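You operate a simulated robot arm through the tools that you are given. There is no shell and no other tool. Be economical: measure what you need, move in short steps, check, and stop when the job is done.

The job below is to be done with a simulated two-armed robot. You get a single attempt, and the scene is never put back.

TASK
Set the force dial to 80 N and press the coupler home on the yellow length.
Fine: press valve open, switch on, slide in, both buttons held; switch off after.

The check looks at the end state, three seconds after you hand in, the way a careful person would. Anything else that was tipped, shoved, dropped, spilled or broken makes it a failure.

THE ROBOT
Two 6-joint arms with two-finger parallel grippers on one trunk, on a base that drives. Base frame: it is fixed to the floor where the robot stands at the start and does not move with it; the origin is under the middle of the robot, x ahead of it, y to its left, z up; the surface under the hand at the start is at about z = 870. Units: mm, degrees, N and s.
The left shoulder is at the start at [70, 166, 1406], the right one opposite. With the tool pointing down near the work surface each hand reaches from about 400 to 820 mm from the robot's upright axis, wherever it stands, measured 20 degrees to its own side. Places, roughly: airing dial [700, -2800, 900]; airing slider [500, -2600, 900]; airing switch [800, -2800, 900]; blue press [700, 200, 1000]; force dial [500, 0, 900]; green switch [700, 0, 900]; inflow valve [700, -500, 900]; outflow valve [600, -500, 900]; press slide [800, 200, 900]; press valve [500, 400, 900]; purple coupler [800, 700, 1000]; purple length (3x3x11 cm) [800, 700, 900]; purple lever [900, -2400, 1000]; shaker dial [800, -200, 900]; shaker switch [800, -300, 900]; silver turntable [600, -1500, 900]. Payload 3.91 kg a hand.
Tool frame (each hand has its own): the origin (TCP) lies between the finger pads and is the grasp point; the fingertips stand 30 mm ahead of it; z points along the fingers, y is the line along which they close. The gripper opens to 110 mm. The fingers are 20 mm wide and 10 mm thick; the gripper's body (48 by 112 mm) begins 55 mm behind the TCP.
Orientation is that of the tool frame in the base frame, as a unit quaternion [x, y, z, w]. With the fingers straight down and closing along the base's y, the tool's x points along the base's -x, its y along +y and its z along -z.

THE INTERFACE
- The arms move only by the tool servo_tool. It takes "left_rows", "right_rows" or both (then of equal length, played together; a hand with none holds still); each is a list of rows, each an object of numbers (a shift or turn left out is 0, a gripper value left out holds the last): "dx", "dy", "dz": the shift along the tool's x, y, z in mm; "rx", "ry", "rz": the turn, a rotation vector about the tool's x, y, z in degrees; "claw": the closure, from 0 (fully open) to 1 (shut). In form: [{"dx": .., "dy": .., "dz": .., "rx": .., "ry": .., "rz": .., "claw": ..}, ...]. A call has 1 to 10 rows; each row is the pose to reach, as a shift and turn from the pose commanded when the call began, along the tool's axes at that moment. A row lasts 0.2 s, in which the tool goes at most 50 mm and 8.6 degrees; a call with a longer step from one row to the next is refused whole, and so is a gripper value outside its range. A pose out of reach is approached as far as the arm can. The call stops where the force on the tool passes 90 N (or 10 N more than at its start, if that is more) or the arm is blocked; 0.2 s more then pass. The fingers move at their own pace (about 108 mm/s each) and stop on an object; they squeeze with about 28 N. The grip force told is the motor's: it shows also when the fingers shut on nothing. Time passes only in rows, and 0.2 s behind the last, so rows that repeat a pose let the fingers close. The reply holds the time, the measured pose of the TCP, the force on the tool along the base axes, the opening and the grip force, in the units named above and with some noise, with the torque about the TCP (base axes, N m) and any sound that the robot's microphone picked up.
- Cameras (640 x 400 px; columns grow to the right, rows downward): "scene" is now at [117.2, 20.6, 1604.7]; the picture's right is [0.33, -0.94, 0.00], its down [-0.80, -0.28, -0.53] and it looks along [0.50, 0.18, -0.85] (base axes); focal length 283 px, centre (320, 200). "left" rides on the left gripper at [77, -7, -115] in its tool frame; the picture's right is [0.09, 1.00, 0.00], its down [-0.80, 0.07, -0.59] and it looks along [-0.59, 0.05, 0.80] (tool axes); focal length 270 px, centre (320, 200). "right" rides on the right gripper at [77, 7, -114] in its tool frame; the picture's right is [-0.09, 1.00, 0.00], its down [-0.80, -0.07, -0.59] and it looks along [-0.59, -0.05, 0.80] (tool axes); focal length 270 px, centre (320, 200). There is no depth. A picture from a camera that has moved, and an enlarged one, comes with that camera's place and axes in the base frame and with its lens.
- capture(camera): a new picture of that camera. The clock stands still meanwhile.
- slide_trunk(by): slides the trunk up (or, below 0, down) by that many mm; the arms and the scene camera ride with it, the base frame stays. It gives what a move gives, with no picture.
- steer(legs): drives the robot by 1 to 6 legs, each [ahead, left, turn to the left] in mm, mm and degrees, along the robot's own axes; the way and the turn of a leg run together, so that a leg with both is an arc; at most 1500 mm and 180 degrees a leg. The arms and the cameras ride along, it lands a little off, and it stops where it bumps. It gives what a move gives.
- pan_tilt(pan, tilt): turns the head with the scene camera to pan (to the left, within 86 degrees either way) and tilt (down, from -29 to 69), counted from straight ahead of the robot. It gives what a move gives.
- zoom(camera, box): a new picture of the part [left, top, right, bottom] of that camera's present view, enlarged. The clock stands still meanwhile.
- job_done(): hands the job in; it is judged then, once.

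Go step by step. Nothing tells you exact positions but the pictures and the camera data: compare them with the known pose of the tool, close in by small moves and look again before you grip or let go. The budget is 120 turns and 92 pictures, counting those below and the enlarged ones. Unless the task says otherwise, let go and move clear before handing in, and close with one line.

The tools are called after ">>>" as name(argument=value, ...) on one line, values as JSON. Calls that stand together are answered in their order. servo_tool: Moves the arms, as the interface text tells. Its arguments: {"type":"object","properties":{"left_rows":{"type":"array","items":{"type":"object","properties":{"dx":{"type":"number"},"dy":{"type":"number"},"dz":{"type":"number"},"rx":{"type":"number"},"ry":{"type":"number"},"rz":{"type":"number"},"claw":{"type":"number"}}}},"right_rows":{"type":"array","items":{"type":"object","properties":{"dx":{"type":"number"},"dy":{"type":"number"},"dz":{"type":"number"},"rx":{"type":"number"},"ry":{"type":"number"},"rz":{"type":"number"},"claw":{"type":"number"}}}}},"required":[]} The other tools are called the same way: slide_trunk (by) slides the trunk up or down; steer (legs) drives the base; pan_tilt (pan, tilt) turns the head that bears the scene camera; capture (camera) takes a picture; zoom (camera, box) takes an enlarged picture of a part of a camera's view; job_done () hands the job in.

At the start:

```text
t: 0.0
left_eef_pos: [588.0, 394.5, 998.1]
left_tcp_rot: [0.0, 1.0, 0.001, -0.001]
left_force: [0.9, -0.2, 0.2]
left_ft_torque: [0.04, 0.0, -0.02]
left_width: 110.0
left_grasp_force: 0.0
right_eef_pos: [604.8, -143.0, 999.2]
right_tcp_rot: [-0.001, 1.0, 0.0, 0.001]
right_force: [0.8, 0.3, -0.5]
right_ft_torque: [0.01, 0.02, -0.02]
right_width: 109.8
right_grasp_force: 0.1
trunk travel left (down, up): [-901.0, 39.0]
robot x, y, heading: [-1.4, -2.7, -0.1]
head pan, tilt: [19.3, 57.8]
```

scene: 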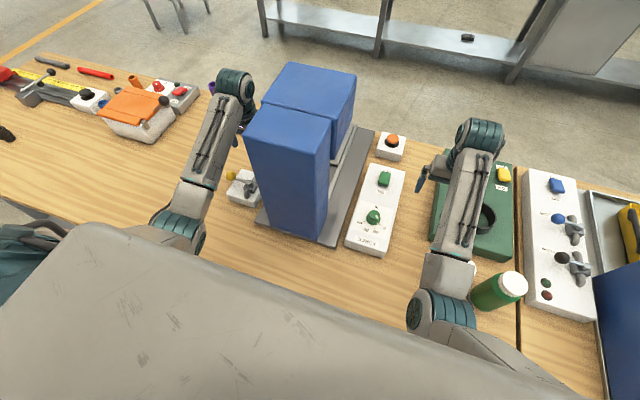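
right: 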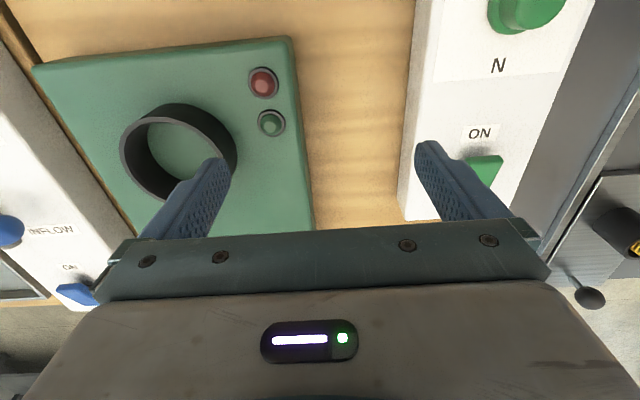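
left: 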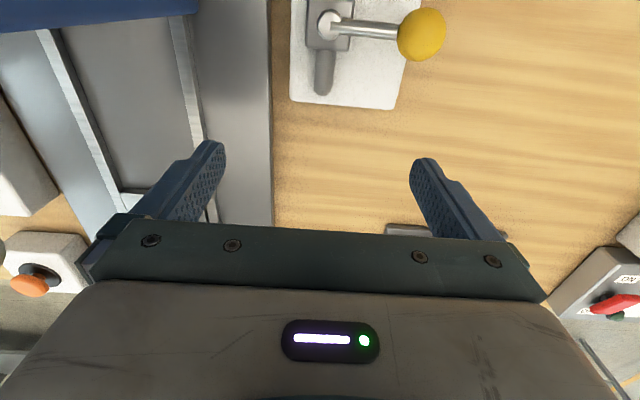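

I see the blue press with its slide ahead, a white control panel (force dial, switch) to its right, and a yellow-knobbed valve to its left. I'll look closer at the panel, the press and the valve.

>>> zoom(camera="scene", box=[220, 60, 420, 260])

>>> zoom(camera="scene", box=[0, 40, 240, 190])

>>> zoom(camera="scene", box=[335, 120, 435, 260])

```text
2.00 times, centred on (320, 160) of scene
camera zoom: at [117.2, 20.6, 1604.7], right [0.33, -0.94, 0.0], down [-0.8, -0.28, -0.53], along [0.5, 0.18, -0.85], focal length 566 px, centre (320, 280)
```

zoom: 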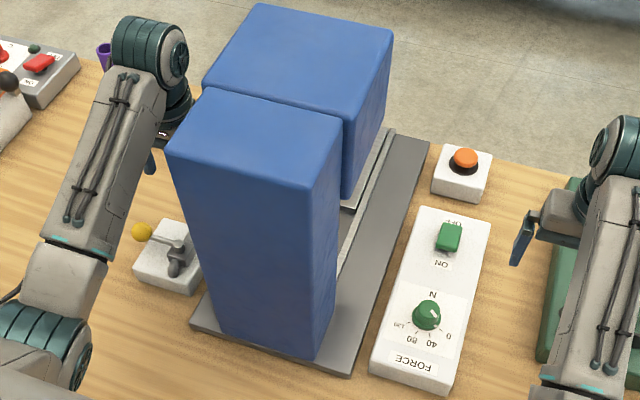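

```text
2.67 times, centred on (120, 115) of scene
camera zoom: at [117.2, 20.6, 1604.7], right [0.33, -0.94, 0.0], down [-0.8, -0.28, -0.53], along [0.5, 0.18, -0.85], focal length 755 px, centre (853, 427)
```

zoom: 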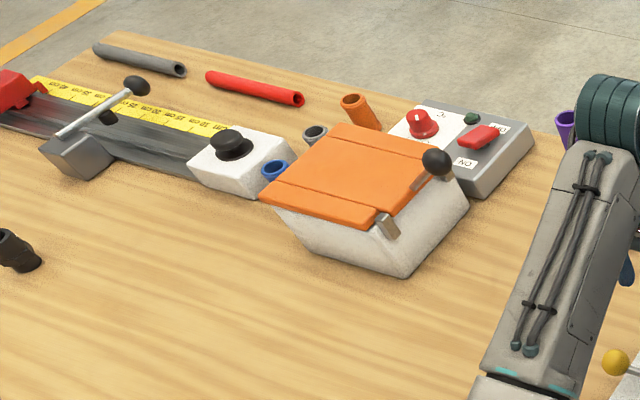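

```text
2.86 times, centred on (385, 190) of scene
camera zoom: at [117.2, 20.6, 1604.7], right [0.33, -0.94, 0.0], down [-0.8, -0.28, -0.53], along [0.5, 0.18, -0.85], focal length 809 px, centre (134, 229)
```

zoom: 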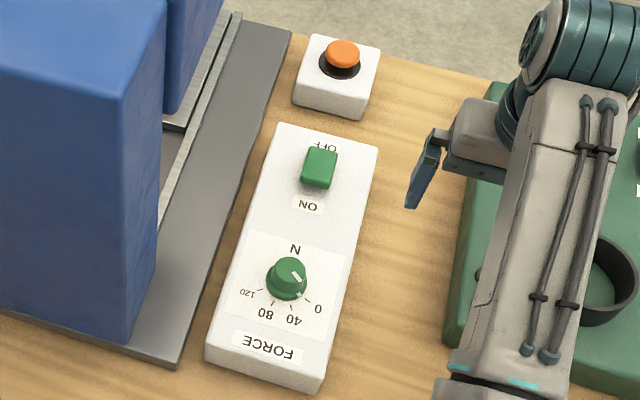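

The press opens on the far side (slide handle around x≈850, y≈170), so I'll swing the right hand out and turn its camera toward the press mouth.

>>> servo_tool(right_rows=[{"dx": -25, "dz": -10, "rz": -8}, {"dx": -50, "dz": -20, "rz": -16}, {"dx": -75, "dz": -30, "rz": -24}, {"dx": -100, "dz": -40, "rz": -32}, {"dx": -125, "dz": -50, "rz": -40}, {"dx": -150, "dz": -50, "rz": -48}, {"dx": -175, "dz": -50, "rz": -56}, {"dx": -190, "dz": -50, "rz": -64}])

>>> capture(camera="right")

>>> pan_tilt(pan=50, tilt=35)

>>> capture(camera="scene")

```text
t: 1.8
left_eef_pos: [588.9, 395.5, 999.1]
left_tcp_rot: [0.0, 1.0, 0.0, -0.001]
left_force: [-0.8, 0.5, -0.5]
left_ft_torque: [-0.01, -0.04, -0.01]
left_width: 109.9
left_grasp_force: 0.1
right_eef_pos: [794.4, -144.2, 1049.5]
right_tcp_rot: [-0.531, 0.848, 0.0, -0.001]
right_force: [0.1, 0.5, 0.7]
right_ft_torque: [0.01, 0.0, 0.01]
right_width: 109.8
right_grasp_force: 0.0
trunk travel left (down, up): [-901.0, 39.0]
robot x, y, heading: [2.2, 1.0, -0.0]
head pan, tilt: [19.3, 57.8]
```

```text
85 pictures are left
camera right: at [755.5, -209.6, 1162.4], right [-0.86, 0.51, 0.0], down [0.41, 0.69, 0.59], along [0.31, 0.51, -0.8], focal length 270 px, centre (320, 200)
```

right: 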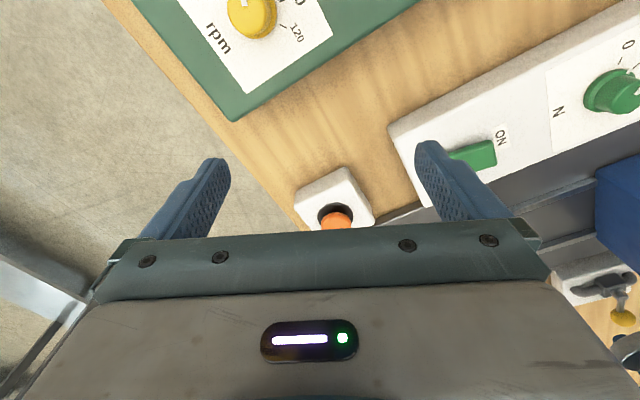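

```text
t: 2.8
left_eef_pos: [588.4, 395.8, 1000.0]
left_tcp_rot: [0.001, 1.0, 0.001, 0.001]
left_force: [0.4, 0.4, -0.3]
left_ft_torque: [0.0, 0.0, 0.03]
left_width: 110.0
left_grasp_force: 0.0
right_eef_pos: [794.3, -143.6, 1048.6]
right_tcp_rot: [-0.529, 0.848, 0.0, 0.0]
right_force: [-0.6, 0.5, 0.1]
right_ft_torque: [0.0, 0.02, -0.01]
right_width: 109.9
right_grasp_force: 0.0
trunk travel left (down, up): [-901.0, 39.0]
robot x, y, heading: [-3.1, 0.4, -0.1]
head pan, tilt: [50.0, 35.0]
```

```text
84 pictures are left
camera scene: at [108.6, 65.1, 1636.3], right [0.77, -0.64, 0.0], down [-0.37, -0.44, -0.82], along [0.53, 0.63, -0.57], focal length 283 px, centre (320, 200)
```

scene: 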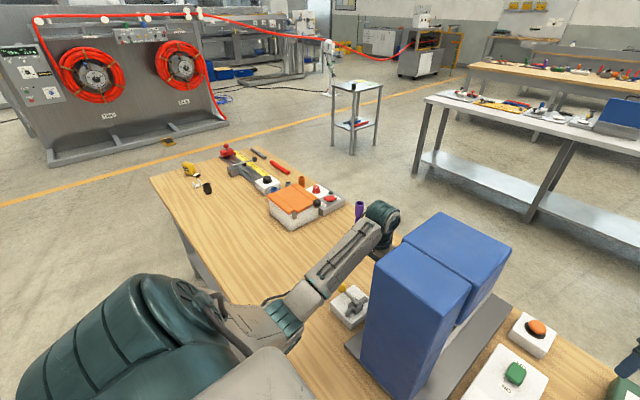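

There is ample floor around the table's left end, and the press faces the far side. I'll tuck both hands in high, then drive round to work from the press's front.

>>> servo_tool(right_rows=[{"dz": -44}, {"dz": -88, "rz": 8}, {"dz": -132, "rz": 16}, {"dx": 28, "dy": 38, "dz": -140, "rz": 24}, {"dx": 56, "dy": 77, "dz": -140, "rz": 32}, {"dx": 85, "dy": 116, "dz": -140, "rz": 40}, {"dx": 113, "dy": 154, "dz": -140, "rz": 48}, {"dx": 141, "dy": 193, "dz": -140, "rz": 56}, {"dx": 170, "dy": 232, "dz": -140, "rz": 64}, {"dx": 198, "dy": 271, "dz": -140, "rz": 64}], left_rows=[{"dz": -40}, {"dz": -80}, {"dz": -120}, {"dz": -160}, {"dz": -190}, {"dx": 28, "dz": -190}, {"dx": 56, "dz": -190}, {"dx": 84, "dz": -190}, {"dx": 112, "dz": -190}, {"dx": 140, "dz": -190}])

>>> steer(legs=[[-350, 0, 0], [0, 1400, 0], [0, 1000, 0]])

>>> capture(camera="scene")

```text
t: 5.0
left_eef_pos: [413.2, 433.4, 1177.8]
left_tcp_rot: [0.0, 1.0, -0.001, 0.002]
left_force: [-0.2, -0.3, 0.4]
left_ft_torque: [0.03, -0.03, 0.01]
left_width: 110.2
left_grasp_force: 0.0
left hand out of reach, approached as far as the arm can: row 1, 2, 3, 4, 5, 6, 7, 8, 9, 10
right_eef_pos: [605.5, -173.6, 1109.3]
right_tcp_rot: [0.012, 0.989, -0.063, 0.135]
right_force: [-0.2, -0.3, -0.1]
right_ft_torque: [0.04, -0.01, -0.01]
right_width: 109.7
right_grasp_force: 0.1
right hand out of reach, approached as far as the arm can: row 4, 5, 6, 7, 8, 9, 10
trunk travel left (down, up): [-901.0, 39.0]
robot x, y, heading: [1.5, 0.9, -0.1]
head pan, tilt: [50.0, 35.0]
stopped in row 10 (right hand): the arm was blocked; the commanded pose is now the measured one
```

```text
t: 18.7
left_eef_pos: [88.3, 2840.5, 1177.8]
left_tcp_rot: [0.007, 1.0, -0.001, 0.001]
left_force: [0.9, -0.5, -0.4]
left_ft_torque: [-0.01, 0.0, 0.0]
left_width: 109.9
left_grasp_force: 0.1
right_eef_pos: [272.2, 2230.7, 1107.5]
right_tcp_rot: [0.02, 0.989, -0.065, 0.134]
right_force: [-0.6, -0.3, 0.5]
right_ft_torque: [-0.01, -0.01, -0.01]
right_width: 110.2
right_grasp_force: 0.0
trunk travel left (down, up): [-901.0, 39.0]
robot x, y, heading: [-334.7, 2414.3, -0.9]
head pan, tilt: [50.0, 35.0]
```

```text
83 pictures are left
camera scene: at [-220.2, 2474.9, 1636.4], right [0.76, -0.65, 0.0], down [-0.38, -0.43, -0.82], along [0.54, 0.62, -0.57], focal length 283 px, centre (320, 200)
```

scene: 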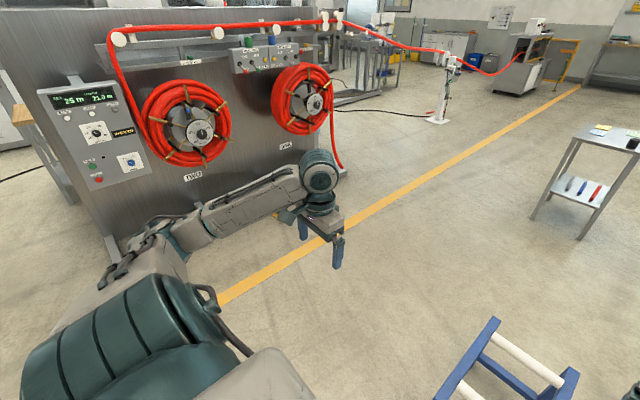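

A blue stool stands ahead in my path; let me look straight ahead before driving on.

>>> pan_tilt(pan=-5, tilt=40)

>>> capture(camera="scene")

```text
t: 19.9
left_eef_pos: [90.0, 2840.6, 1178.6]
left_tcp_rot: [0.008, 1.0, -0.001, 0.002]
left_force: [0.0, 0.0, -0.1]
left_ft_torque: [0.01, -0.02, 0.01]
left_width: 110.2
left_grasp_force: 0.0
right_eef_pos: [271.9, 2231.0, 1107.1]
right_tcp_rot: [0.018, 0.989, -0.066, 0.134]
right_force: [0.1, -0.4, -0.1]
right_ft_torque: [0.0, 0.0, 0.02]
right_width: 110.1
right_grasp_force: 0.1
trunk travel left (down, up): [-901.0, 39.0]
robot x, y, heading: [-326.9, 2410.3, -0.6]
head pan, tilt: [-5.0, 40.0]
```

```text
82 pictures are left
camera scene: at [-193.2, 2400.6, 1628.8], right [-0.1, -0.99, 0.0], down [-0.64, 0.07, -0.77], along [0.76, -0.08, -0.64], focal length 283 px, centre (320, 200)
```

scene: 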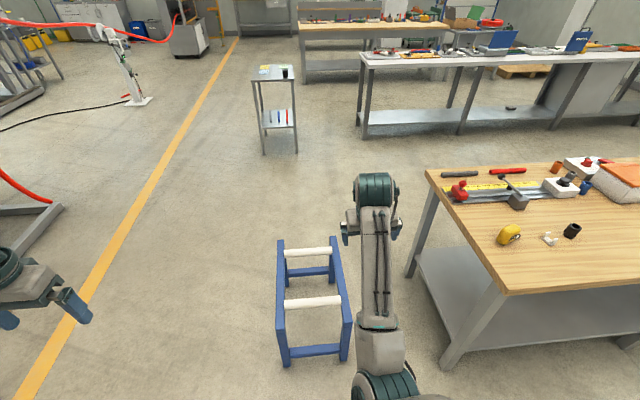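

The stool occupies x 400–970, y 2190–2550, so I'll pass it on its far left, then turn around and come up the far aisle facing the table.

>>> steer(legs=[[0, 750, 0], [1000, 0, 0], [950, 0, 0], [0, 0, 180], [0, 1400, 0]])

>>> capture(camera="scene")

```text
t: 47.3
left_eef_pos: [1205.9, 1309.5, 1177.7]
left_tcp_rot: [1.0, -0.005, -0.001, -0.001]
left_force: [-1.0, 0.0, 0.2]
left_ft_torque: [0.03, 0.03, 0.0]
left_width: 109.8
left_grasp_force: 0.0
right_eef_pos: [1018.9, 1917.7, 1108.0]
right_tcp_rot: [0.989, -0.016, -0.134, -0.065]
right_force: [-0.2, 0.8, -0.7]
right_ft_torque: [-0.04, 0.02, -0.03]
right_width: 109.9
right_grasp_force: 0.0
trunk travel left (down, up): [-901.0, 39.0]
robot x, y, heading: [1623.9, 1741.9, 179.5]
head pan, tilt: [-5.0, 40.0]
```

```text
81 pictures are left
camera scene: at [1488.1, 1747.0, 1628.8], right [0.1, 1.0, 0.0], down [0.64, -0.06, -0.77], along [-0.76, 0.07, -0.64], focal length 283 px, centre (320, 200)
```

scene: 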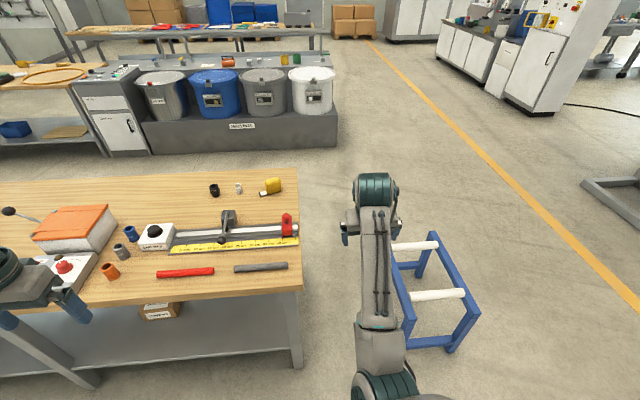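

Table edge on this side is at x≈1020. Continue along to y≈200 and look at the press from the front.

>>> steer(legs=[[0, 1400, 0], [0, 140, 0.5]])

>>> pan_tilt(pan=0, tilt=40)

>>> capture(camera="scene")

```text
t: 55.1
left_eef_pos: [1176.8, -203.8, 1179.0]
left_tcp_rot: [1.0, -0.008, -0.002, 0.0]
left_force: [0.5, 0.3, -0.8]
left_ft_torque: [0.05, 0.01, 0.0]
left_width: 109.9
left_grasp_force: 0.0
right_eef_pos: [994.4, 406.5, 1108.3]
right_tcp_rot: [0.989, -0.019, -0.134, -0.064]
right_force: [0.1, 0.4, 0.8]
right_ft_torque: [-0.06, -0.02, 0.01]
right_width: 110.1
right_grasp_force: 0.1
trunk travel left (down, up): [-901.0, 39.0]
robot x, y, heading: [1595.3, 223.5, 179.2]
head pan, tilt: [-5.0, 40.0]
```

```text
t: 55.8
left_eef_pos: [1175.1, -205.8, 1178.1]
left_tcp_rot: [1.0, -0.009, -0.002, -0.001]
left_force: [0.0, 0.4, 0.2]
left_ft_torque: [-0.03, 0.01, 0.02]
left_width: 110.1
left_grasp_force: 0.1
right_eef_pos: [993.8, 404.4, 1106.6]
right_tcp_rot: [0.989, -0.019, -0.135, -0.066]
right_force: [-0.1, -0.4, -0.1]
right_ft_torque: [0.0, 0.01, 0.01]
right_width: 110.3
right_grasp_force: 0.0
trunk travel left (down, up): [-901.0, 39.0]
robot x, y, heading: [1595.6, 223.5, 179.0]
head pan, tilt: [0.0, 40.0]
```

```text
80 pictures are left
camera scene: at [1461.8, 222.3, 1628.8], right [0.02, 1.0, 0.0], down [0.64, -0.01, -0.77], along [-0.77, 0.01, -0.64], focal length 283 px, centre (320, 200)
```

scene: 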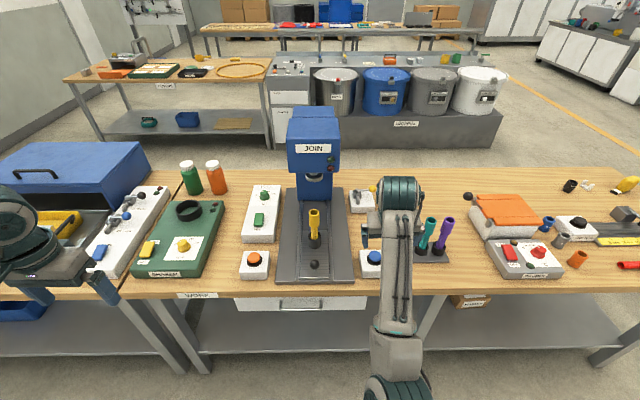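

Now the press is plain: yellow length with its coupler stands in the slide, an orange and a blue button on either side. Zooming for detail.

>>> zoom(camera="scene", box=[230, 90, 390, 190])

>>> zoom(camera="scene", box=[230, 180, 390, 290])

```text
4.00 times, centred on (310, 140) of scene
camera zoom: at [1461.8, 222.3, 1628.8], right [0.02, 1.0, 0.0], down [0.64, -0.01, -0.77], along [-0.77, 0.01, -0.64], focal length 1133 px, centre (360, 440)
```

zoom: 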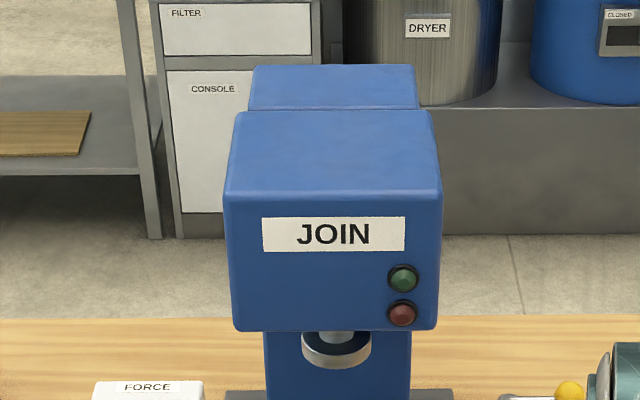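

```text
3.64 times, centred on (310, 235) of scene
camera zoom: at [1461.8, 222.3, 1628.8], right [0.02, 1.0, 0.0], down [0.64, -0.01, -0.77], along [-0.77, 0.01, -0.64], focal length 1030 px, centre (356, 73)
```

zoom: 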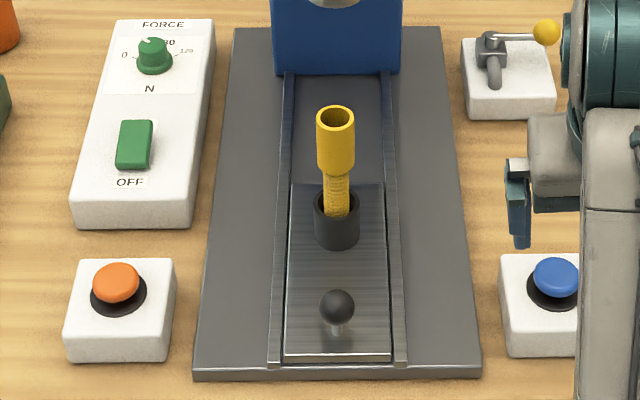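

Everything is identified; the slide knob is at ≈(912,213), buttons at ≈(870,22) and (870,407). I'll drive ahead to working distance and straighten the right hand.

>>> steer(legs=[[290, 0, 0.8]])

>>> servo_tool(right_rows=[{"rx": -3, "ry": 6, "rz": -1}, {"rx": -5, "ry": 11, "rz": -2}, {"rx": -7.5, "ry": 15.4, "rz": -2.2}])

>>> pan_tilt(pan=0, tilt=55)

>>> capture(camera="scene")

>>> capture(camera="right")

```text
t: 57.8
left_eef_pos: [893.3, -207.6, 1178.5]
left_tcp_rot: [1.0, -0.001, -0.002, -0.001]
left_force: [0.1, -0.4, 0.6]
left_ft_torque: [0.01, -0.01, -0.04]
left_width: 109.7
left_grasp_force: 0.1
right_eef_pos: [703.3, 399.4, 1108.5]
right_tcp_rot: [0.989, -0.013, -0.136, -0.065]
right_force: [0.8, -0.4, 0.2]
right_ft_torque: [0.0, -0.01, 0.03]
right_width: 109.9
right_grasp_force: 0.1
trunk travel left (down, up): [-901.0, 39.0]
robot x, y, heading: [1307.5, 223.0, 179.7]
head pan, tilt: [0.0, 40.0]
```

```text
t: 58.5
left_eef_pos: [890.4, -208.1, 1177.7]
left_tcp_rot: [1.0, -0.002, -0.001, -0.001]
left_force: [0.1, -0.4, 0.0]
left_ft_torque: [-0.03, -0.01, -0.02]
left_width: 110.0
left_grasp_force: 0.0
right_eef_pos: [650.2, 381.7, 1032.6]
right_tcp_rot: [1.0, 0.006, -0.001, 0.0]
right_force: [0.3, -0.7, 0.9]
right_ft_torque: [0.01, -0.02, 0.03]
right_width: 110.0
right_grasp_force: 0.0
right hand out of reach, approached as far as the arm can: row 1, 2, 3
trunk travel left (down, up): [-901.0, 39.0]
robot x, y, heading: [1304.2, 224.4, 179.6]
head pan, tilt: [0.0, 40.0]
```

```text
t: 59.3
left_eef_pos: [890.2, -209.6, 1178.0]
left_tcp_rot: [1.0, -0.002, -0.002, 0.0]
left_force: [0.1, 0.5, 0.8]
left_ft_torque: [0.0, 0.01, 0.01]
left_width: 110.0
left_grasp_force: 0.1
right_eef_pos: [653.8, 381.7, 1035.0]
right_tcp_rot: [1.0, 0.006, -0.003, -0.001]
right_force: [0.4, 0.3, -0.3]
right_ft_torque: [0.02, 0.0, 0.01]
right_width: 110.1
right_grasp_force: 0.0
trunk travel left (down, up): [-901.0, 39.0]
robot x, y, heading: [1305.8, 223.3, 179.9]
head pan, tilt: [0.0, 55.0]
```

```text
77 pictures are left
camera scene: at [1184.1, 222.4, 1608.2], right [0.0, 1.0, 0.0], down [0.82, 0.0, -0.57], along [-0.57, 0.0, -0.82], focal length 283 px, centre (320, 200)
```

scene: 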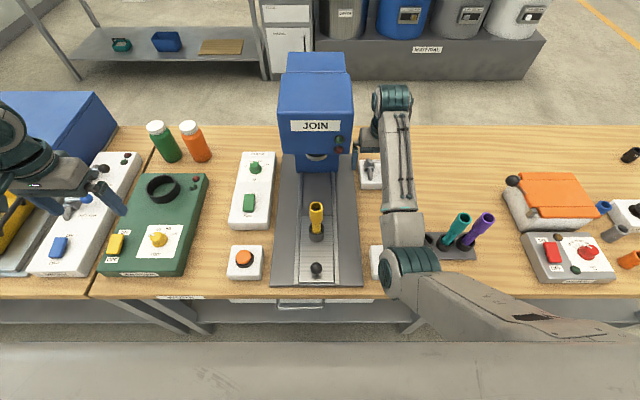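

```text
76 pictures are left
camera right: at [730.7, 376.0, 1147.0], right [-0.08, -1.0, 0.0], down [-0.8, 0.06, 0.6], along [-0.6, 0.05, -0.8], focal length 270 px, centre (320, 200)
```

right: 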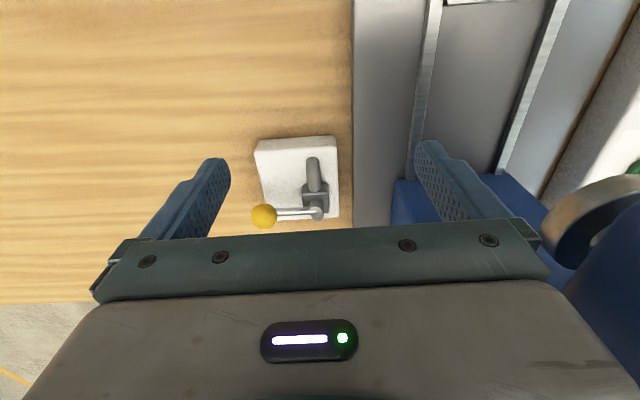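

The valve lever points to +y with its knob at ≈(539,455). I'll zoom in on it, the force panel and lights to read the state.

>>> zoom(camera="right", box=[230, 110, 370, 230])

>>> zoom(camera="scene", box=[220, 140, 290, 240])

```text
3.33 times, centred on (300, 170) of right
camera zoom: at [730.7, 376.0, 1147.0], right [-0.08, -1.0, 0.0], down [-0.8, 0.06, 0.6], along [-0.6, 0.05, -0.8], focal length 901 px, centre (387, 300)
```

zoom: 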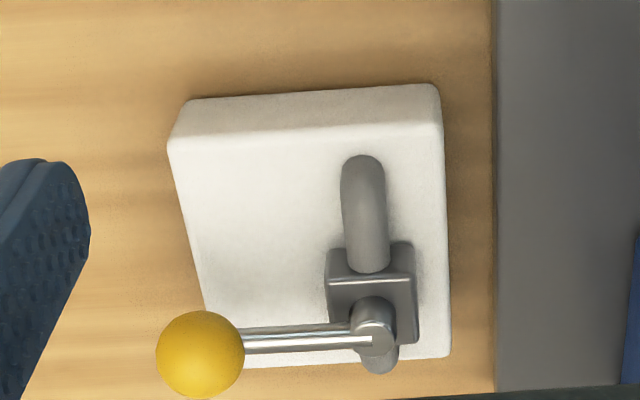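

```text
4.00 times, centred on (255, 190) of scene
camera zoom: at [1184.1, 222.4, 1608.2], right [0.0, 1.0, 0.0], down [0.82, 0.0, -0.57], along [-0.57, 0.0, -0.82], focal length 1133 px, centre (580, 240)
```

zoom: 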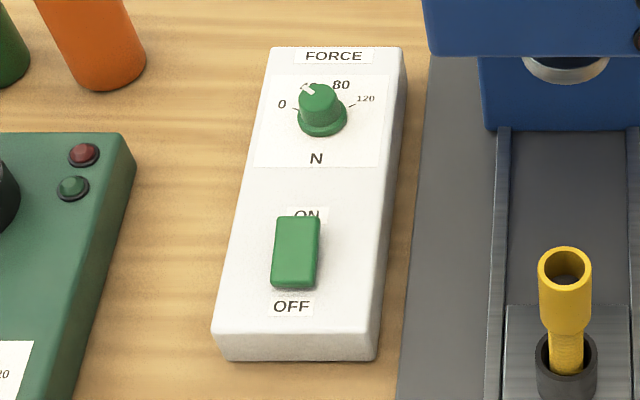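

Lever is across the pipe (closed), so it needs a quarter turn toward the pipe line. I'll edge 40 mm closer for reach, close both grippers and bring the right hand beside the lever knob, the left above the force dial.

>>> steer(legs=[[40, 0, 0]])

>>> servo_tool(left_rows=[{"dx": -45, "dy": 0}, {"dx": -80, "dy": -30, "dz": 10}, {"dx": -110, "dy": -70, "dz": 20}, {"dx": -140, "dy": -110, "dz": 40}, {"dx": -170, "dy": -145, "dz": 60}, {"dx": -190, "dy": -180, "dz": 80}, {"dx": -200, "dy": -215, "dz": 100}])

>>> capture(camera="left")

```text
t: 60.2
left_eef_pos: [860.7, -209.8, 1182.5]
left_tcp_rot: [1.0, -0.001, -0.005, -0.001]
left_force: [0.4, 0.5, 0.3]
left_ft_torque: [-0.01, 0.05, 0.0]
left_width: 110.0
left_grasp_force: 0.1
right_eef_pos: [620.0, 380.2, 1037.7]
right_tcp_rot: [1.0, 0.005, -0.007, -0.002]
right_force: [0.6, 0.8, 1.0]
right_ft_torque: [0.0, 0.05, 0.0]
right_width: 110.0
right_grasp_force: 0.1
trunk travel left (down, up): [-901.0, 39.0]
robot x, y, heading: [1271.9, 226.1, 179.9]
head pan, tilt: [0.0, 55.0]
```

```text
refused: row 3 steps farther than a row can; nothing moved
```

```text
73 pictures are left
camera left: at [938.2, -202.3, 1295.6], right [0.08, -1.0, 0.0], down [-0.79, -0.07, 0.6], along [-0.6, -0.05, -0.8], focal length 270 px, centre (320, 200)
```

left: 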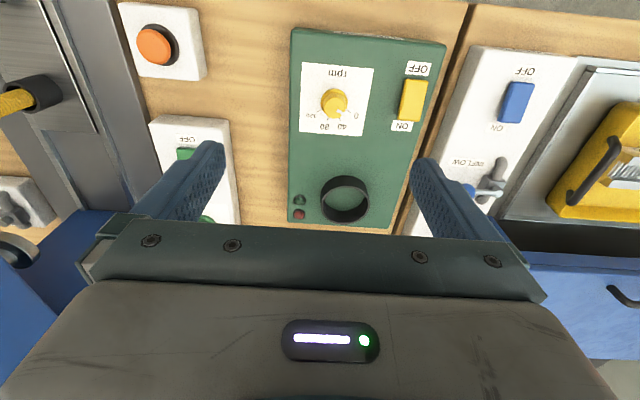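

Row spacing was too long; repeating with even steps, and moving the right hand beside the knob with the fingers shut.

>>> servo_tool(left_rows=[{"dx": -26, "dy": -22, "dz": 17}, {"dx": -52, "dy": -44, "dz": 34}, {"dx": -78, "dy": -66, "dz": 51}, {"dx": -104, "dy": -88, "dz": 68}, {"dx": -130, "dy": -110, "dz": 85}, {"dx": -156, "dy": -132, "dz": 102}, {"dx": -182, "dy": -154, "dz": 119}, {"dx": -208, "dy": -176, "dz": 136}, {"dx": -234, "dy": -198, "dz": 153}, {"dx": -260, "dy": -220, "dz": 170}], right_rows=[{"dx": 0, "dy": -20, "dz": 0, "claw": 1}, {"dx": 0, "dy": -40, "dz": 5, "claw": 1}, {"dx": -10, "dy": -60, "dz": 10}, {"dx": -30, "dy": -80, "dz": 20}, {"dx": -50, "dy": -100, "dz": 30}, {"dx": -70, "dy": -100, "dz": 40}, {"dx": -90, "dy": -100, "dz": 50}, {"dx": -105, "dy": -100, "dz": 60}, {"dx": -115, "dy": -100, "dz": 70}, {"dx": -115, "dy": -100, "dz": 80}])

>>> capture(camera="left")

>>> capture(camera="right")

>>> capture(camera="scene")

```text
t: 62.4
left_eef_pos: [589.4, 15.3, 1007.3]
left_tcp_rot: [1.0, -0.001, -0.001, -0.001]
left_force: [-0.2, 0.2, -0.4]
left_ft_torque: [0.01, 0.02, 0.01]
left_width: 110.1
left_grasp_force: 0.1
left hand out of reach, approached as far as the arm can: row 1, 2, 3, 4, 5, 6, 7, 8
right_eef_pos: [497.1, 479.5, 953.5]
right_tcp_rot: [1.0, 0.007, -0.002, -0.001]
right_force: [-0.2, -0.1, 0.1]
right_ft_torque: [0.0, 0.02, -0.01]
right_width: 0.0
right_grasp_force: 27.8
trunk travel left (down, up): [-901.0, 39.0]
robot x, y, heading: [1264.2, 221.9, 179.8]
head pan, tilt: [0.0, 55.0]
```

```text
72 pictures are left
camera left: at [667.2, 20.6, 1123.0], right [0.08, -1.0, 0.0], down [-0.8, -0.07, 0.6], along [-0.59, -0.05, -0.8], focal length 270 px, centre (320, 200)
```

left: 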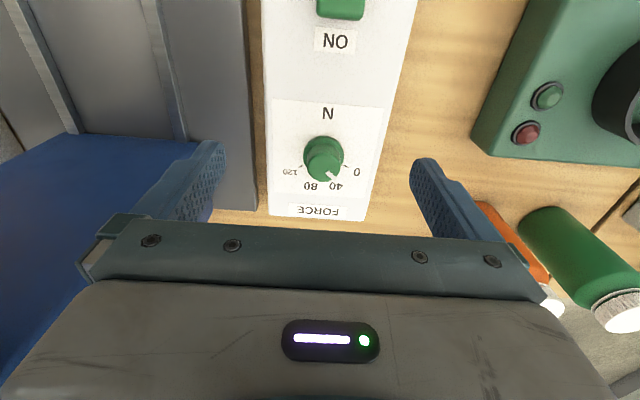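

```text
71 pictures are left
camera right: at [574.4, 475.3, 1066.6], right [-0.08, -1.0, 0.0], down [-0.8, 0.06, 0.6], along [-0.6, 0.05, -0.8], focal length 270 px, centre (320, 200)
```

right: 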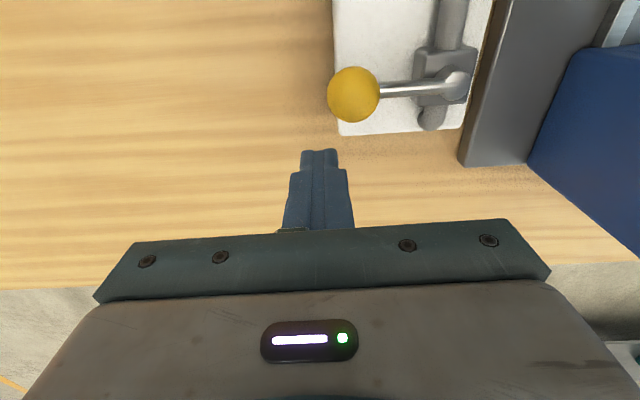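

```text
70 pictures are left
camera scene: at [1144.1, 223.3, 1608.0], right [0.0, 1.0, 0.0], down [0.82, 0.0, -0.57], along [-0.57, 0.0, -0.82], focal length 283 px, centre (320, 200)
```

scene: 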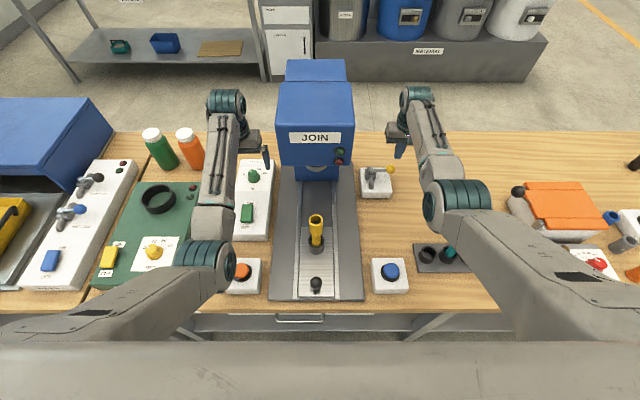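

Ball centre works out near (531,458,902), pivot (528,402). I'll lower the right finger behind the ball, and zoom on the dial to read the pointer.

>>> servo_tool(right_rows=[{"dx": -2, "dy": 11}, {"dx": -2, "dy": 22, "dz": 5}, {"dx": -2, "dy": 22, "dz": 15}, {"dx": -2, "dy": 22, "dz": 28}])

>>> capture(camera="right")

>>> zoom(camera="left", box=[265, 100, 385, 220])

```text
t: 63.4
left_eef_pos: [591.9, 14.1, 1008.2]
left_tcp_rot: [1.0, -0.001, -0.001, 0.0]
left_force: [-0.1, -0.2, 0.1]
left_ft_torque: [0.0, -0.04, 0.01]
left_width: 110.0
left_grasp_force: 0.1
right_eef_pos: [495.6, 458.6, 927.0]
right_tcp_rot: [1.0, 0.006, -0.003, -0.001]
right_force: [0.3, -0.7, 0.1]
right_ft_torque: [0.0, 0.0, -0.01]
right_width: 0.0
right_grasp_force: 27.8
trunk travel left (down, up): [-901.0, 39.0]
robot x, y, heading: [1267.0, 226.0, 180.1]
head pan, tilt: [0.0, 55.0]
```

```text
69 pictures are left
camera right: at [573.4, 453.0, 1039.4], right [-0.08, -1.0, 0.0], down [-0.8, 0.06, 0.6], along [-0.6, 0.05, -0.8], focal length 270 px, centre (320, 200)
```

right: 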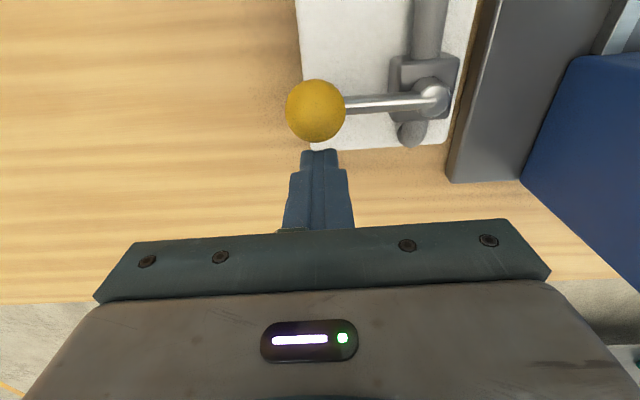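

```text
3.33 times, centred on (325, 160) of left
camera zoom: at [668.1, 20.1, 1123.3], right [0.08, -1.0, 0.0], down [-0.8, -0.07, 0.6], along [-0.59, -0.05, -0.8], focal length 901 px, centre (303, 333)
```

zoom: 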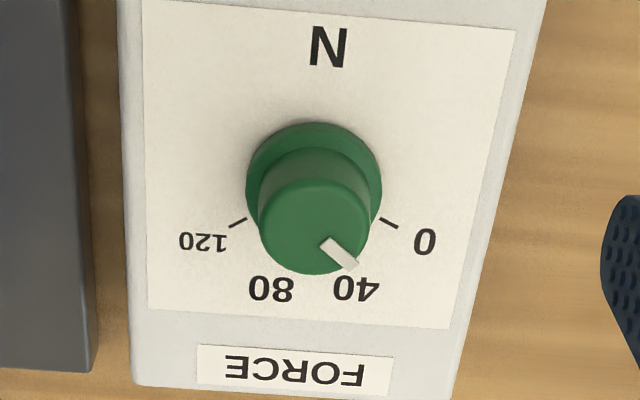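

Finger sits just behind the ball. Now I sweep it along the arc to swing the lever toward the pipe line.

>>> servo_tool(right_rows=[{"dx": 12, "dy": 0, "dz": 2}, {"dx": 21, "dy": -3, "dz": 2}, {"dx": 30, "dy": -4, "dz": 2}, {"dx": 38, "dy": -4, "dz": 2}, {"dx": 46, "dy": -3, "dz": 2}, {"dx": 53, "dy": -1, "dz": 2}, {"dx": 60, "dy": 3, "dz": 2}, {"dx": 67, "dy": 6.6, "dz": 2}])

>>> capture(camera="right")

```text
t: 65.2
left_eef_pos: [591.2, 13.5, 1008.1]
left_tcp_rot: [1.0, -0.001, -0.002, -0.001]
left_force: [-0.4, -0.5, -0.7]
left_ft_torque: [-0.03, 0.01, 0.0]
left_width: 110.0
left_grasp_force: 0.1
right_eef_pos: [564.2, 453.2, 925.3]
right_tcp_rot: [1.0, 0.006, -0.003, 0.0]
right_force: [0.1, 0.7, 0.3]
right_ft_torque: [0.0, 0.02, 0.01]
right_width: 0.1
right_grasp_force: 27.5
trunk travel left (down, up): [-901.0, 39.0]
robot x, y, heading: [1269.6, 226.0, 180.0]
head pan, tilt: [0.0, 55.0]
```

```text
67 pictures are left
camera right: at [641.6, 447.5, 1038.2], right [-0.08, -1.0, 0.0], down [-0.8, 0.06, 0.6], along [-0.6, 0.05, -0.8], focal length 270 px, centre (320, 200)
```

right: 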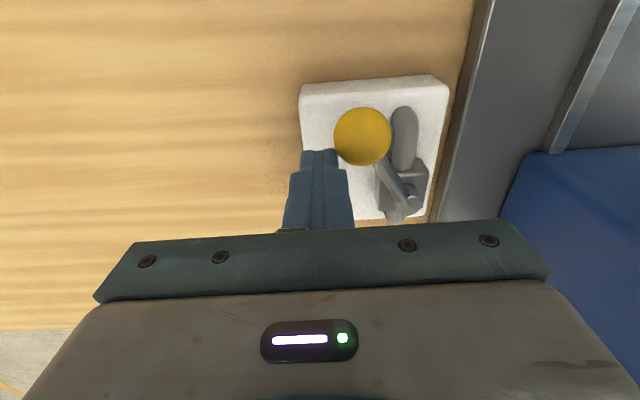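

The lever follows freely, now about two-thirds round. Continuing to the end of the quarter turn.

>>> servo_tool(right_rows=[{"dx": 6, "dy": 6}, {"dx": 11, "dy": 13}, {"dx": 15, "dy": 19}, {"dx": 18, "dy": 25}, {"dx": 20, "dy": 28}, {"dx": 20, "dy": 30}, {"dx": 20, "dy": 32}])

>>> capture(camera="right")

```text
t: 66.8
left_eef_pos: [592.0, 13.7, 1008.6]
left_tcp_rot: [1.0, -0.001, -0.001, 0.0]
left_force: [-0.5, 0.1, -0.4]
left_ft_torque: [-0.02, -0.01, 0.01]
left_width: 109.8
left_grasp_force: 0.0
right_eef_pos: [582.2, 421.3, 924.6]
right_tcp_rot: [1.0, 0.006, -0.003, -0.002]
right_force: [1.5, 2.8, 0.7]
right_ft_torque: [0.07, -0.03, 0.04]
right_width: 0.2
right_grasp_force: 28.1
trunk travel left (down, up): [-901.0, 39.0]
robot x, y, heading: [1265.6, 226.2, 179.9]
head pan, tilt: [0.0, 55.0]
```

```text
66 pictures are left
camera right: at [660.7, 416.0, 1037.0], right [-0.08, -1.0, 0.0], down [-0.8, 0.06, 0.6], along [-0.6, 0.05, -0.8], focal length 270 px, centre (320, 200)
```

right: 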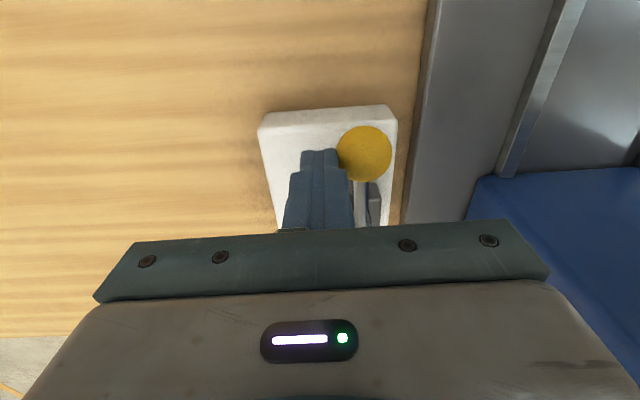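

The lever is nearly in line; a few millimetres more to find the stop, then I'll back off outward and lift to check.

>>> servo_tool(right_rows=[{"dx": 0, "dy": 2}, {"dx": 0, "dy": 4}, {"dx": 0, "dy": 6}])

>>> servo_tool(right_rows=[{"dx": 0, "dy": -10}, {"dx": 10, "dy": -20, "dz": -20}, {"dx": 40, "dy": -20, "dz": -60}, {"dx": 80, "dy": -20, "dz": -80}])

>>> capture(camera="right")

```text
t: 67.6
left_eef_pos: [591.8, 18.1, 1008.5]
left_tcp_rot: [1.0, -0.002, -0.002, 0.001]
left_force: [0.4, 0.0, -0.3]
left_ft_torque: [0.01, 0.02, -0.03]
left_width: 110.2
left_grasp_force: 0.1
right_eef_pos: [582.8, 420.2, 923.8]
right_tcp_rot: [1.0, 0.004, -0.003, -0.001]
right_force: [0.2, 21.7, 1.4]
right_ft_torque: [0.52, 0.0, 0.11]
right_width: 0.1
right_grasp_force: 27.4
trunk travel left (down, up): [-901.0, 39.0]
robot x, y, heading: [1266.1, 225.5, 180.1]
head pan, tilt: [0.0, 55.0]
```

```text
t: 68.6
left_eef_pos: [593.7, 12.2, 1008.3]
left_tcp_rot: [1.0, -0.002, -0.002, -0.001]
left_force: [0.1, 0.6, 0.2]
left_ft_torque: [0.02, -0.02, -0.02]
left_width: 109.9
left_grasp_force: 0.2
right_eef_pos: [662.8, 433.9, 998.1]
right_tcp_rot: [1.0, 0.007, -0.005, -0.001]
right_force: [-0.2, -0.3, 0.8]
right_ft_torque: [-0.01, -0.01, 0.02]
right_width: 0.2
right_grasp_force: 28.9
right hand out of reach, approached as far as the arm can: row 4
trunk travel left (down, up): [-901.0, 39.0]
robot x, y, heading: [1266.9, 230.6, 179.9]
head pan, tilt: [0.0, 55.0]
```

```text
65 pictures are left
camera right: at [740.5, 428.1, 1111.2], right [-0.08, -1.0, 0.0], down [-0.8, 0.06, 0.6], along [-0.6, 0.05, -0.8], focal length 270 px, centre (320, 200)
```

right: 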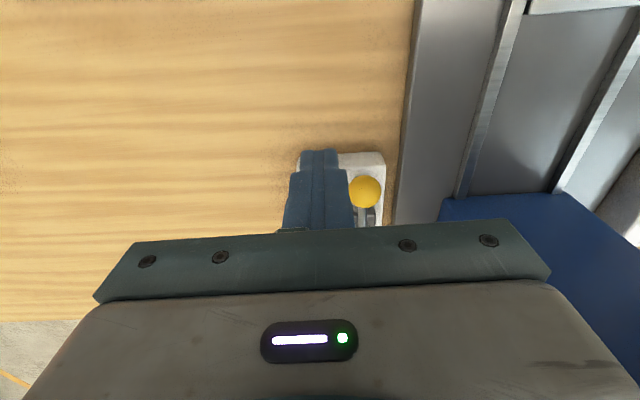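

Valve lever hit its stop in line with the pipe: open. Now the left hand goes down around the force dial.

>>> servo_tool(left_rows=[{"dx": -20, "dy": 3, "dz": 15, "claw": 0.4}, {"dx": -41, "dy": 6, "dz": 30}, {"dx": -41, "dy": 6, "dz": 50}, {"dx": -41, "dy": 6, "dz": 65}, {"dx": -41, "dy": 6, "dz": 65}])

>>> capture(camera="left")

>>> capture(camera="scene")

```text
t: 69.8
left_eef_pos: [551.2, 8.3, 942.8]
left_tcp_rot: [1.0, -0.002, -0.002, -0.001]
left_force: [0.5, 0.2, 0.3]
left_ft_torque: [-0.02, 0.02, -0.03]
left_width: 66.0
left_grasp_force: 0.1
right_eef_pos: [660.2, 434.2, 997.9]
right_tcp_rot: [1.0, 0.006, -0.003, 0.0]
right_force: [-0.1, -0.6, -0.4]
right_ft_torque: [-0.01, 0.0, -0.01]
right_width: 0.1
right_grasp_force: 28.0
trunk travel left (down, up): [-901.0, 39.0]
robot x, y, heading: [1266.8, 218.5, 179.5]
head pan, tilt: [0.0, 55.0]
```

```text
64 pictures are left
camera left: at [628.5, 13.4, 1058.3], right [0.08, -1.0, 0.0], down [-0.8, -0.07, 0.6], along [-0.59, -0.05, -0.8], focal length 270 px, centre (320, 200)
```

left: 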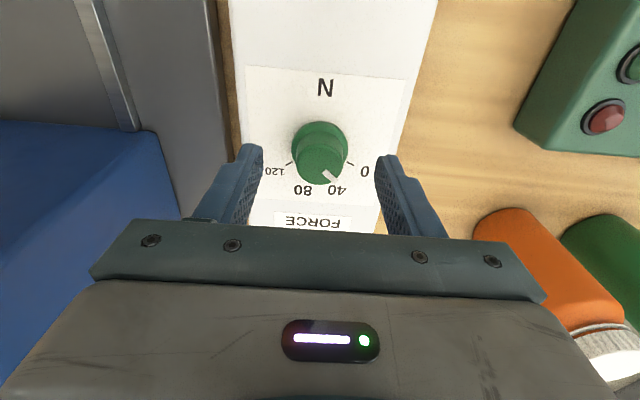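

```text
63 pictures are left
camera scene: at [1145.1, 222.6, 1608.1], right [0.0, 1.0, 0.0], down [0.82, 0.0, -0.57], along [-0.57, 0.0, -0.82], focal length 283 px, centre (320, 200)
```

scene: 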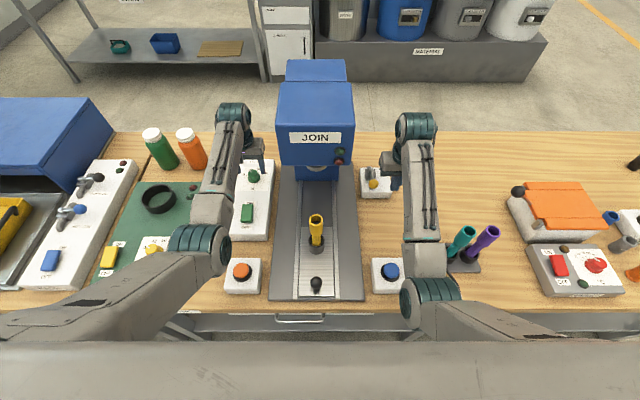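

The dial is centred between the fingers. Descend and grip gently.

>>> servo_tool(left_rows=[{"dx": 1, "dy": 1, "dz": 8}, {"dx": 1, "dy": 1, "dz": 16}, {"dx": 1, "dy": 1, "dz": 16, "claw": 1}, {"dx": 1, "dy": 1, "dz": 16, "claw": 1}, {"dx": 1, "dy": 1, "dz": 16, "claw": 1}])

>>> capture(camera="left")

```text
t: 71.0
left_eef_pos: [551.2, 6.9, 926.6]
left_tcp_rot: [1.0, -0.002, -0.002, -0.001]
left_force: [0.3, 3.0, -2.6]
left_ft_torque: [0.24, 0.57, -0.05]
left_width: 30.2
left_grasp_force: 44.8
right_eef_pos: [660.4, 435.6, 997.1]
right_tcp_rot: [1.0, 0.006, -0.004, 0.0]
right_force: [0.0, 0.5, 0.1]
right_ft_torque: [0.0, 0.03, -0.01]
right_width: 0.0
right_grasp_force: 27.8
trunk travel left (down, up): [-901.0, 39.0]
robot x, y, heading: [1263.9, 226.9, 179.9]
head pan, tilt: [0.0, 55.0]
```

```text
62 pictures are left
camera left: at [628.6, 12.6, 1043.3], right [0.08, -1.0, 0.0], down [-0.8, -0.07, 0.6], along [-0.59, -0.05, -0.8], focal length 270 px, centre (320, 200)
```

left: 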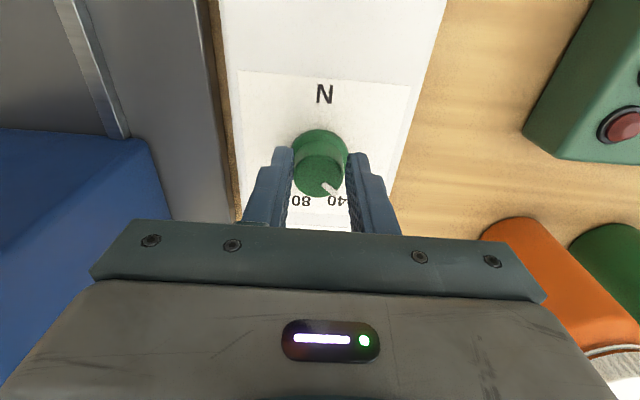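

Knob gripped at 30 mm. Now turn it clockwise seen from above by ~50°, then look.

>>> servo_tool(left_rows=[{"rz": 7}, {"rz": 14}, {"rz": 21}, {"rz": 28}, {"rz": 35}, {"rz": 42}, {"rz": 50}, {"rz": 50}])

>>> zoom(camera="left", box=[220, 60, 420, 240])

>>> zoom(camera="scene", box=[210, 130, 290, 210])

```text
t: 72.8
left_eef_pos: [548.0, -2.2, 928.5]
left_tcp_rot: [0.906, -0.423, -0.004, 0.002]
left_force: [-28.6, -35.6, 15.9]
left_ft_torque: [-0.36, 1.5, 0.58]
left_width: 30.3
left_grasp_force: 45.2
right_eef_pos: [657.6, 428.9, 997.3]
right_tcp_rot: [1.0, 0.007, -0.003, -0.004]
right_force: [-0.7, -0.4, -0.4]
right_ft_torque: [0.0, -0.02, -0.04]
right_width: 0.0
right_grasp_force: 27.9
trunk travel left (down, up): [-901.0, 39.0]
robot x, y, heading: [1266.8, 226.7, 179.8]
head pan, tilt: [0.0, 55.0]
```

```text
2.22 times, centred on (320, 150) of left
camera zoom: at [602.9, -57.4, 1043.0], right [-0.71, -0.71, 0.01], down [-0.56, 0.57, 0.6], along [-0.43, 0.42, -0.8], focal length 601 px, centre (320, 311)
```

zoom: 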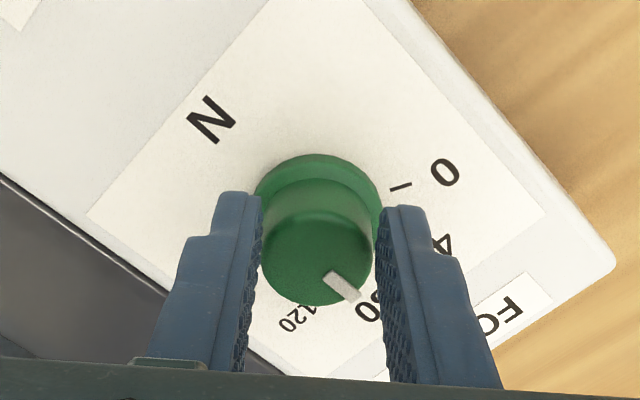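

```text
5.00 times, centred on (250, 170) of scene
camera zoom: at [1142.0, 214.8, 1608.0], right [0.0, 1.0, 0.01], down [0.82, 0.0, -0.57], along [-0.57, 0.01, -0.82], focal length 1416 px, centre (670, 350)
```

zoom: 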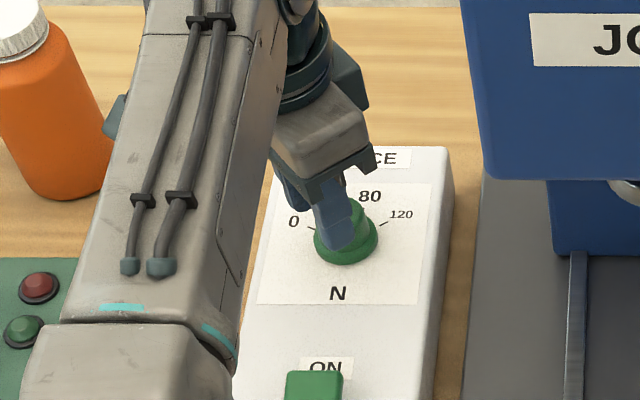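

The pointer appears near 80. I'll release and lift to read it cleanly.

>>> servo_tool(left_rows=[{"claw": 0.4}, {"claw": 0.4}, {"dz": -25}, {"dz": -50}, {"dz": -70}])

>>> zoom(camera="left", box=[230, 70, 410, 230])

```text
t: 74.0
left_eef_pos: [552.5, 5.6, 998.1]
left_tcp_rot: [0.906, -0.424, -0.001, -0.001]
left_force: [-0.2, 0.3, 1.2]
left_ft_torque: [0.01, -0.02, -0.02]
left_width: 66.0
left_grasp_force: 0.1
right_eef_pos: [660.9, 434.3, 996.6]
right_tcp_rot: [1.0, 0.007, -0.003, 0.0]
right_force: [0.2, -0.7, 0.5]
right_ft_torque: [0.04, -0.02, 0.0]
right_width: 0.1
right_grasp_force: 28.4
trunk travel left (down, up): [-901.0, 39.0]
robot x, y, heading: [1264.9, 224.6, 179.6]
head pan, tilt: [0.0, 55.0]
```

```text
2.50 times, centred on (320, 150) of left
camera zoom: at [606.8, -49.4, 1111.9], right [-0.71, -0.7, 0.0], down [-0.57, 0.57, 0.6], along [-0.42, 0.42, -0.8], focal length 676 px, centre (320, 325)
```

zoom: 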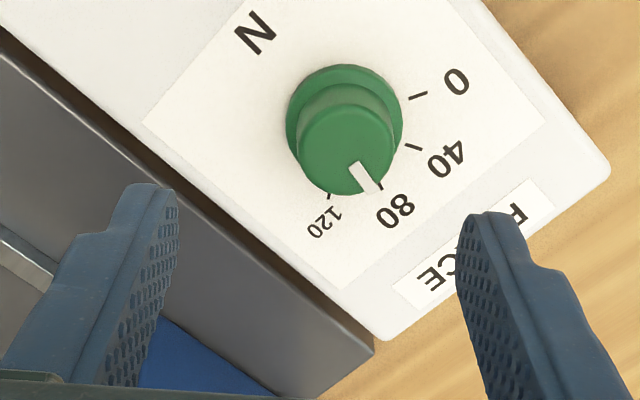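

The pointer is close to 80, maybe a couple of newtons short. I'll bring the camera almost directly above for an accurate reading.

>>> servo_tool(left_rows=[{"dx": -25}, {"dx": -50}, {"dx": -50}])

>>> zoom(camera="left", box=[260, 0, 400, 100])

```text
t: 74.8
left_eef_pos: [520.0, 42.4, 995.9]
left_tcp_rot: [0.905, -0.424, -0.002, 0.0]
left_force: [-1.0, 0.2, -0.1]
left_ft_torque: [-0.01, -0.02, -0.02]
left_width: 66.1
left_grasp_force: 0.1
right_eef_pos: [659.7, 433.0, 997.2]
right_tcp_rot: [1.0, 0.006, -0.004, -0.001]
right_force: [-0.1, -0.4, 0.8]
right_ft_torque: [-0.02, 0.02, -0.01]
right_width: 0.0
right_grasp_force: 27.6
trunk travel left (down, up): [-901.0, 39.0]
robot x, y, heading: [1266.4, 228.9, 179.7]
head pan, tilt: [0.0, 55.0]
```

```text
4.00 times, centred on (330, 50) of left
camera zoom: at [574.4, -12.4, 1112.2], right [-0.71, -0.7, 0.0], down [-0.56, 0.57, 0.6], along [-0.42, 0.42, -0.8], focal length 1081 px, centre (280, 800)
```

zoom: 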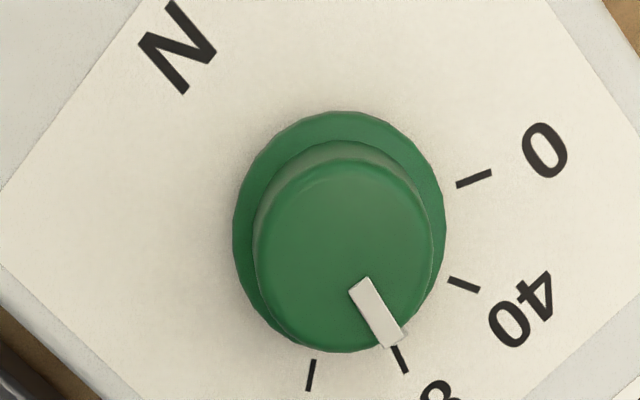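

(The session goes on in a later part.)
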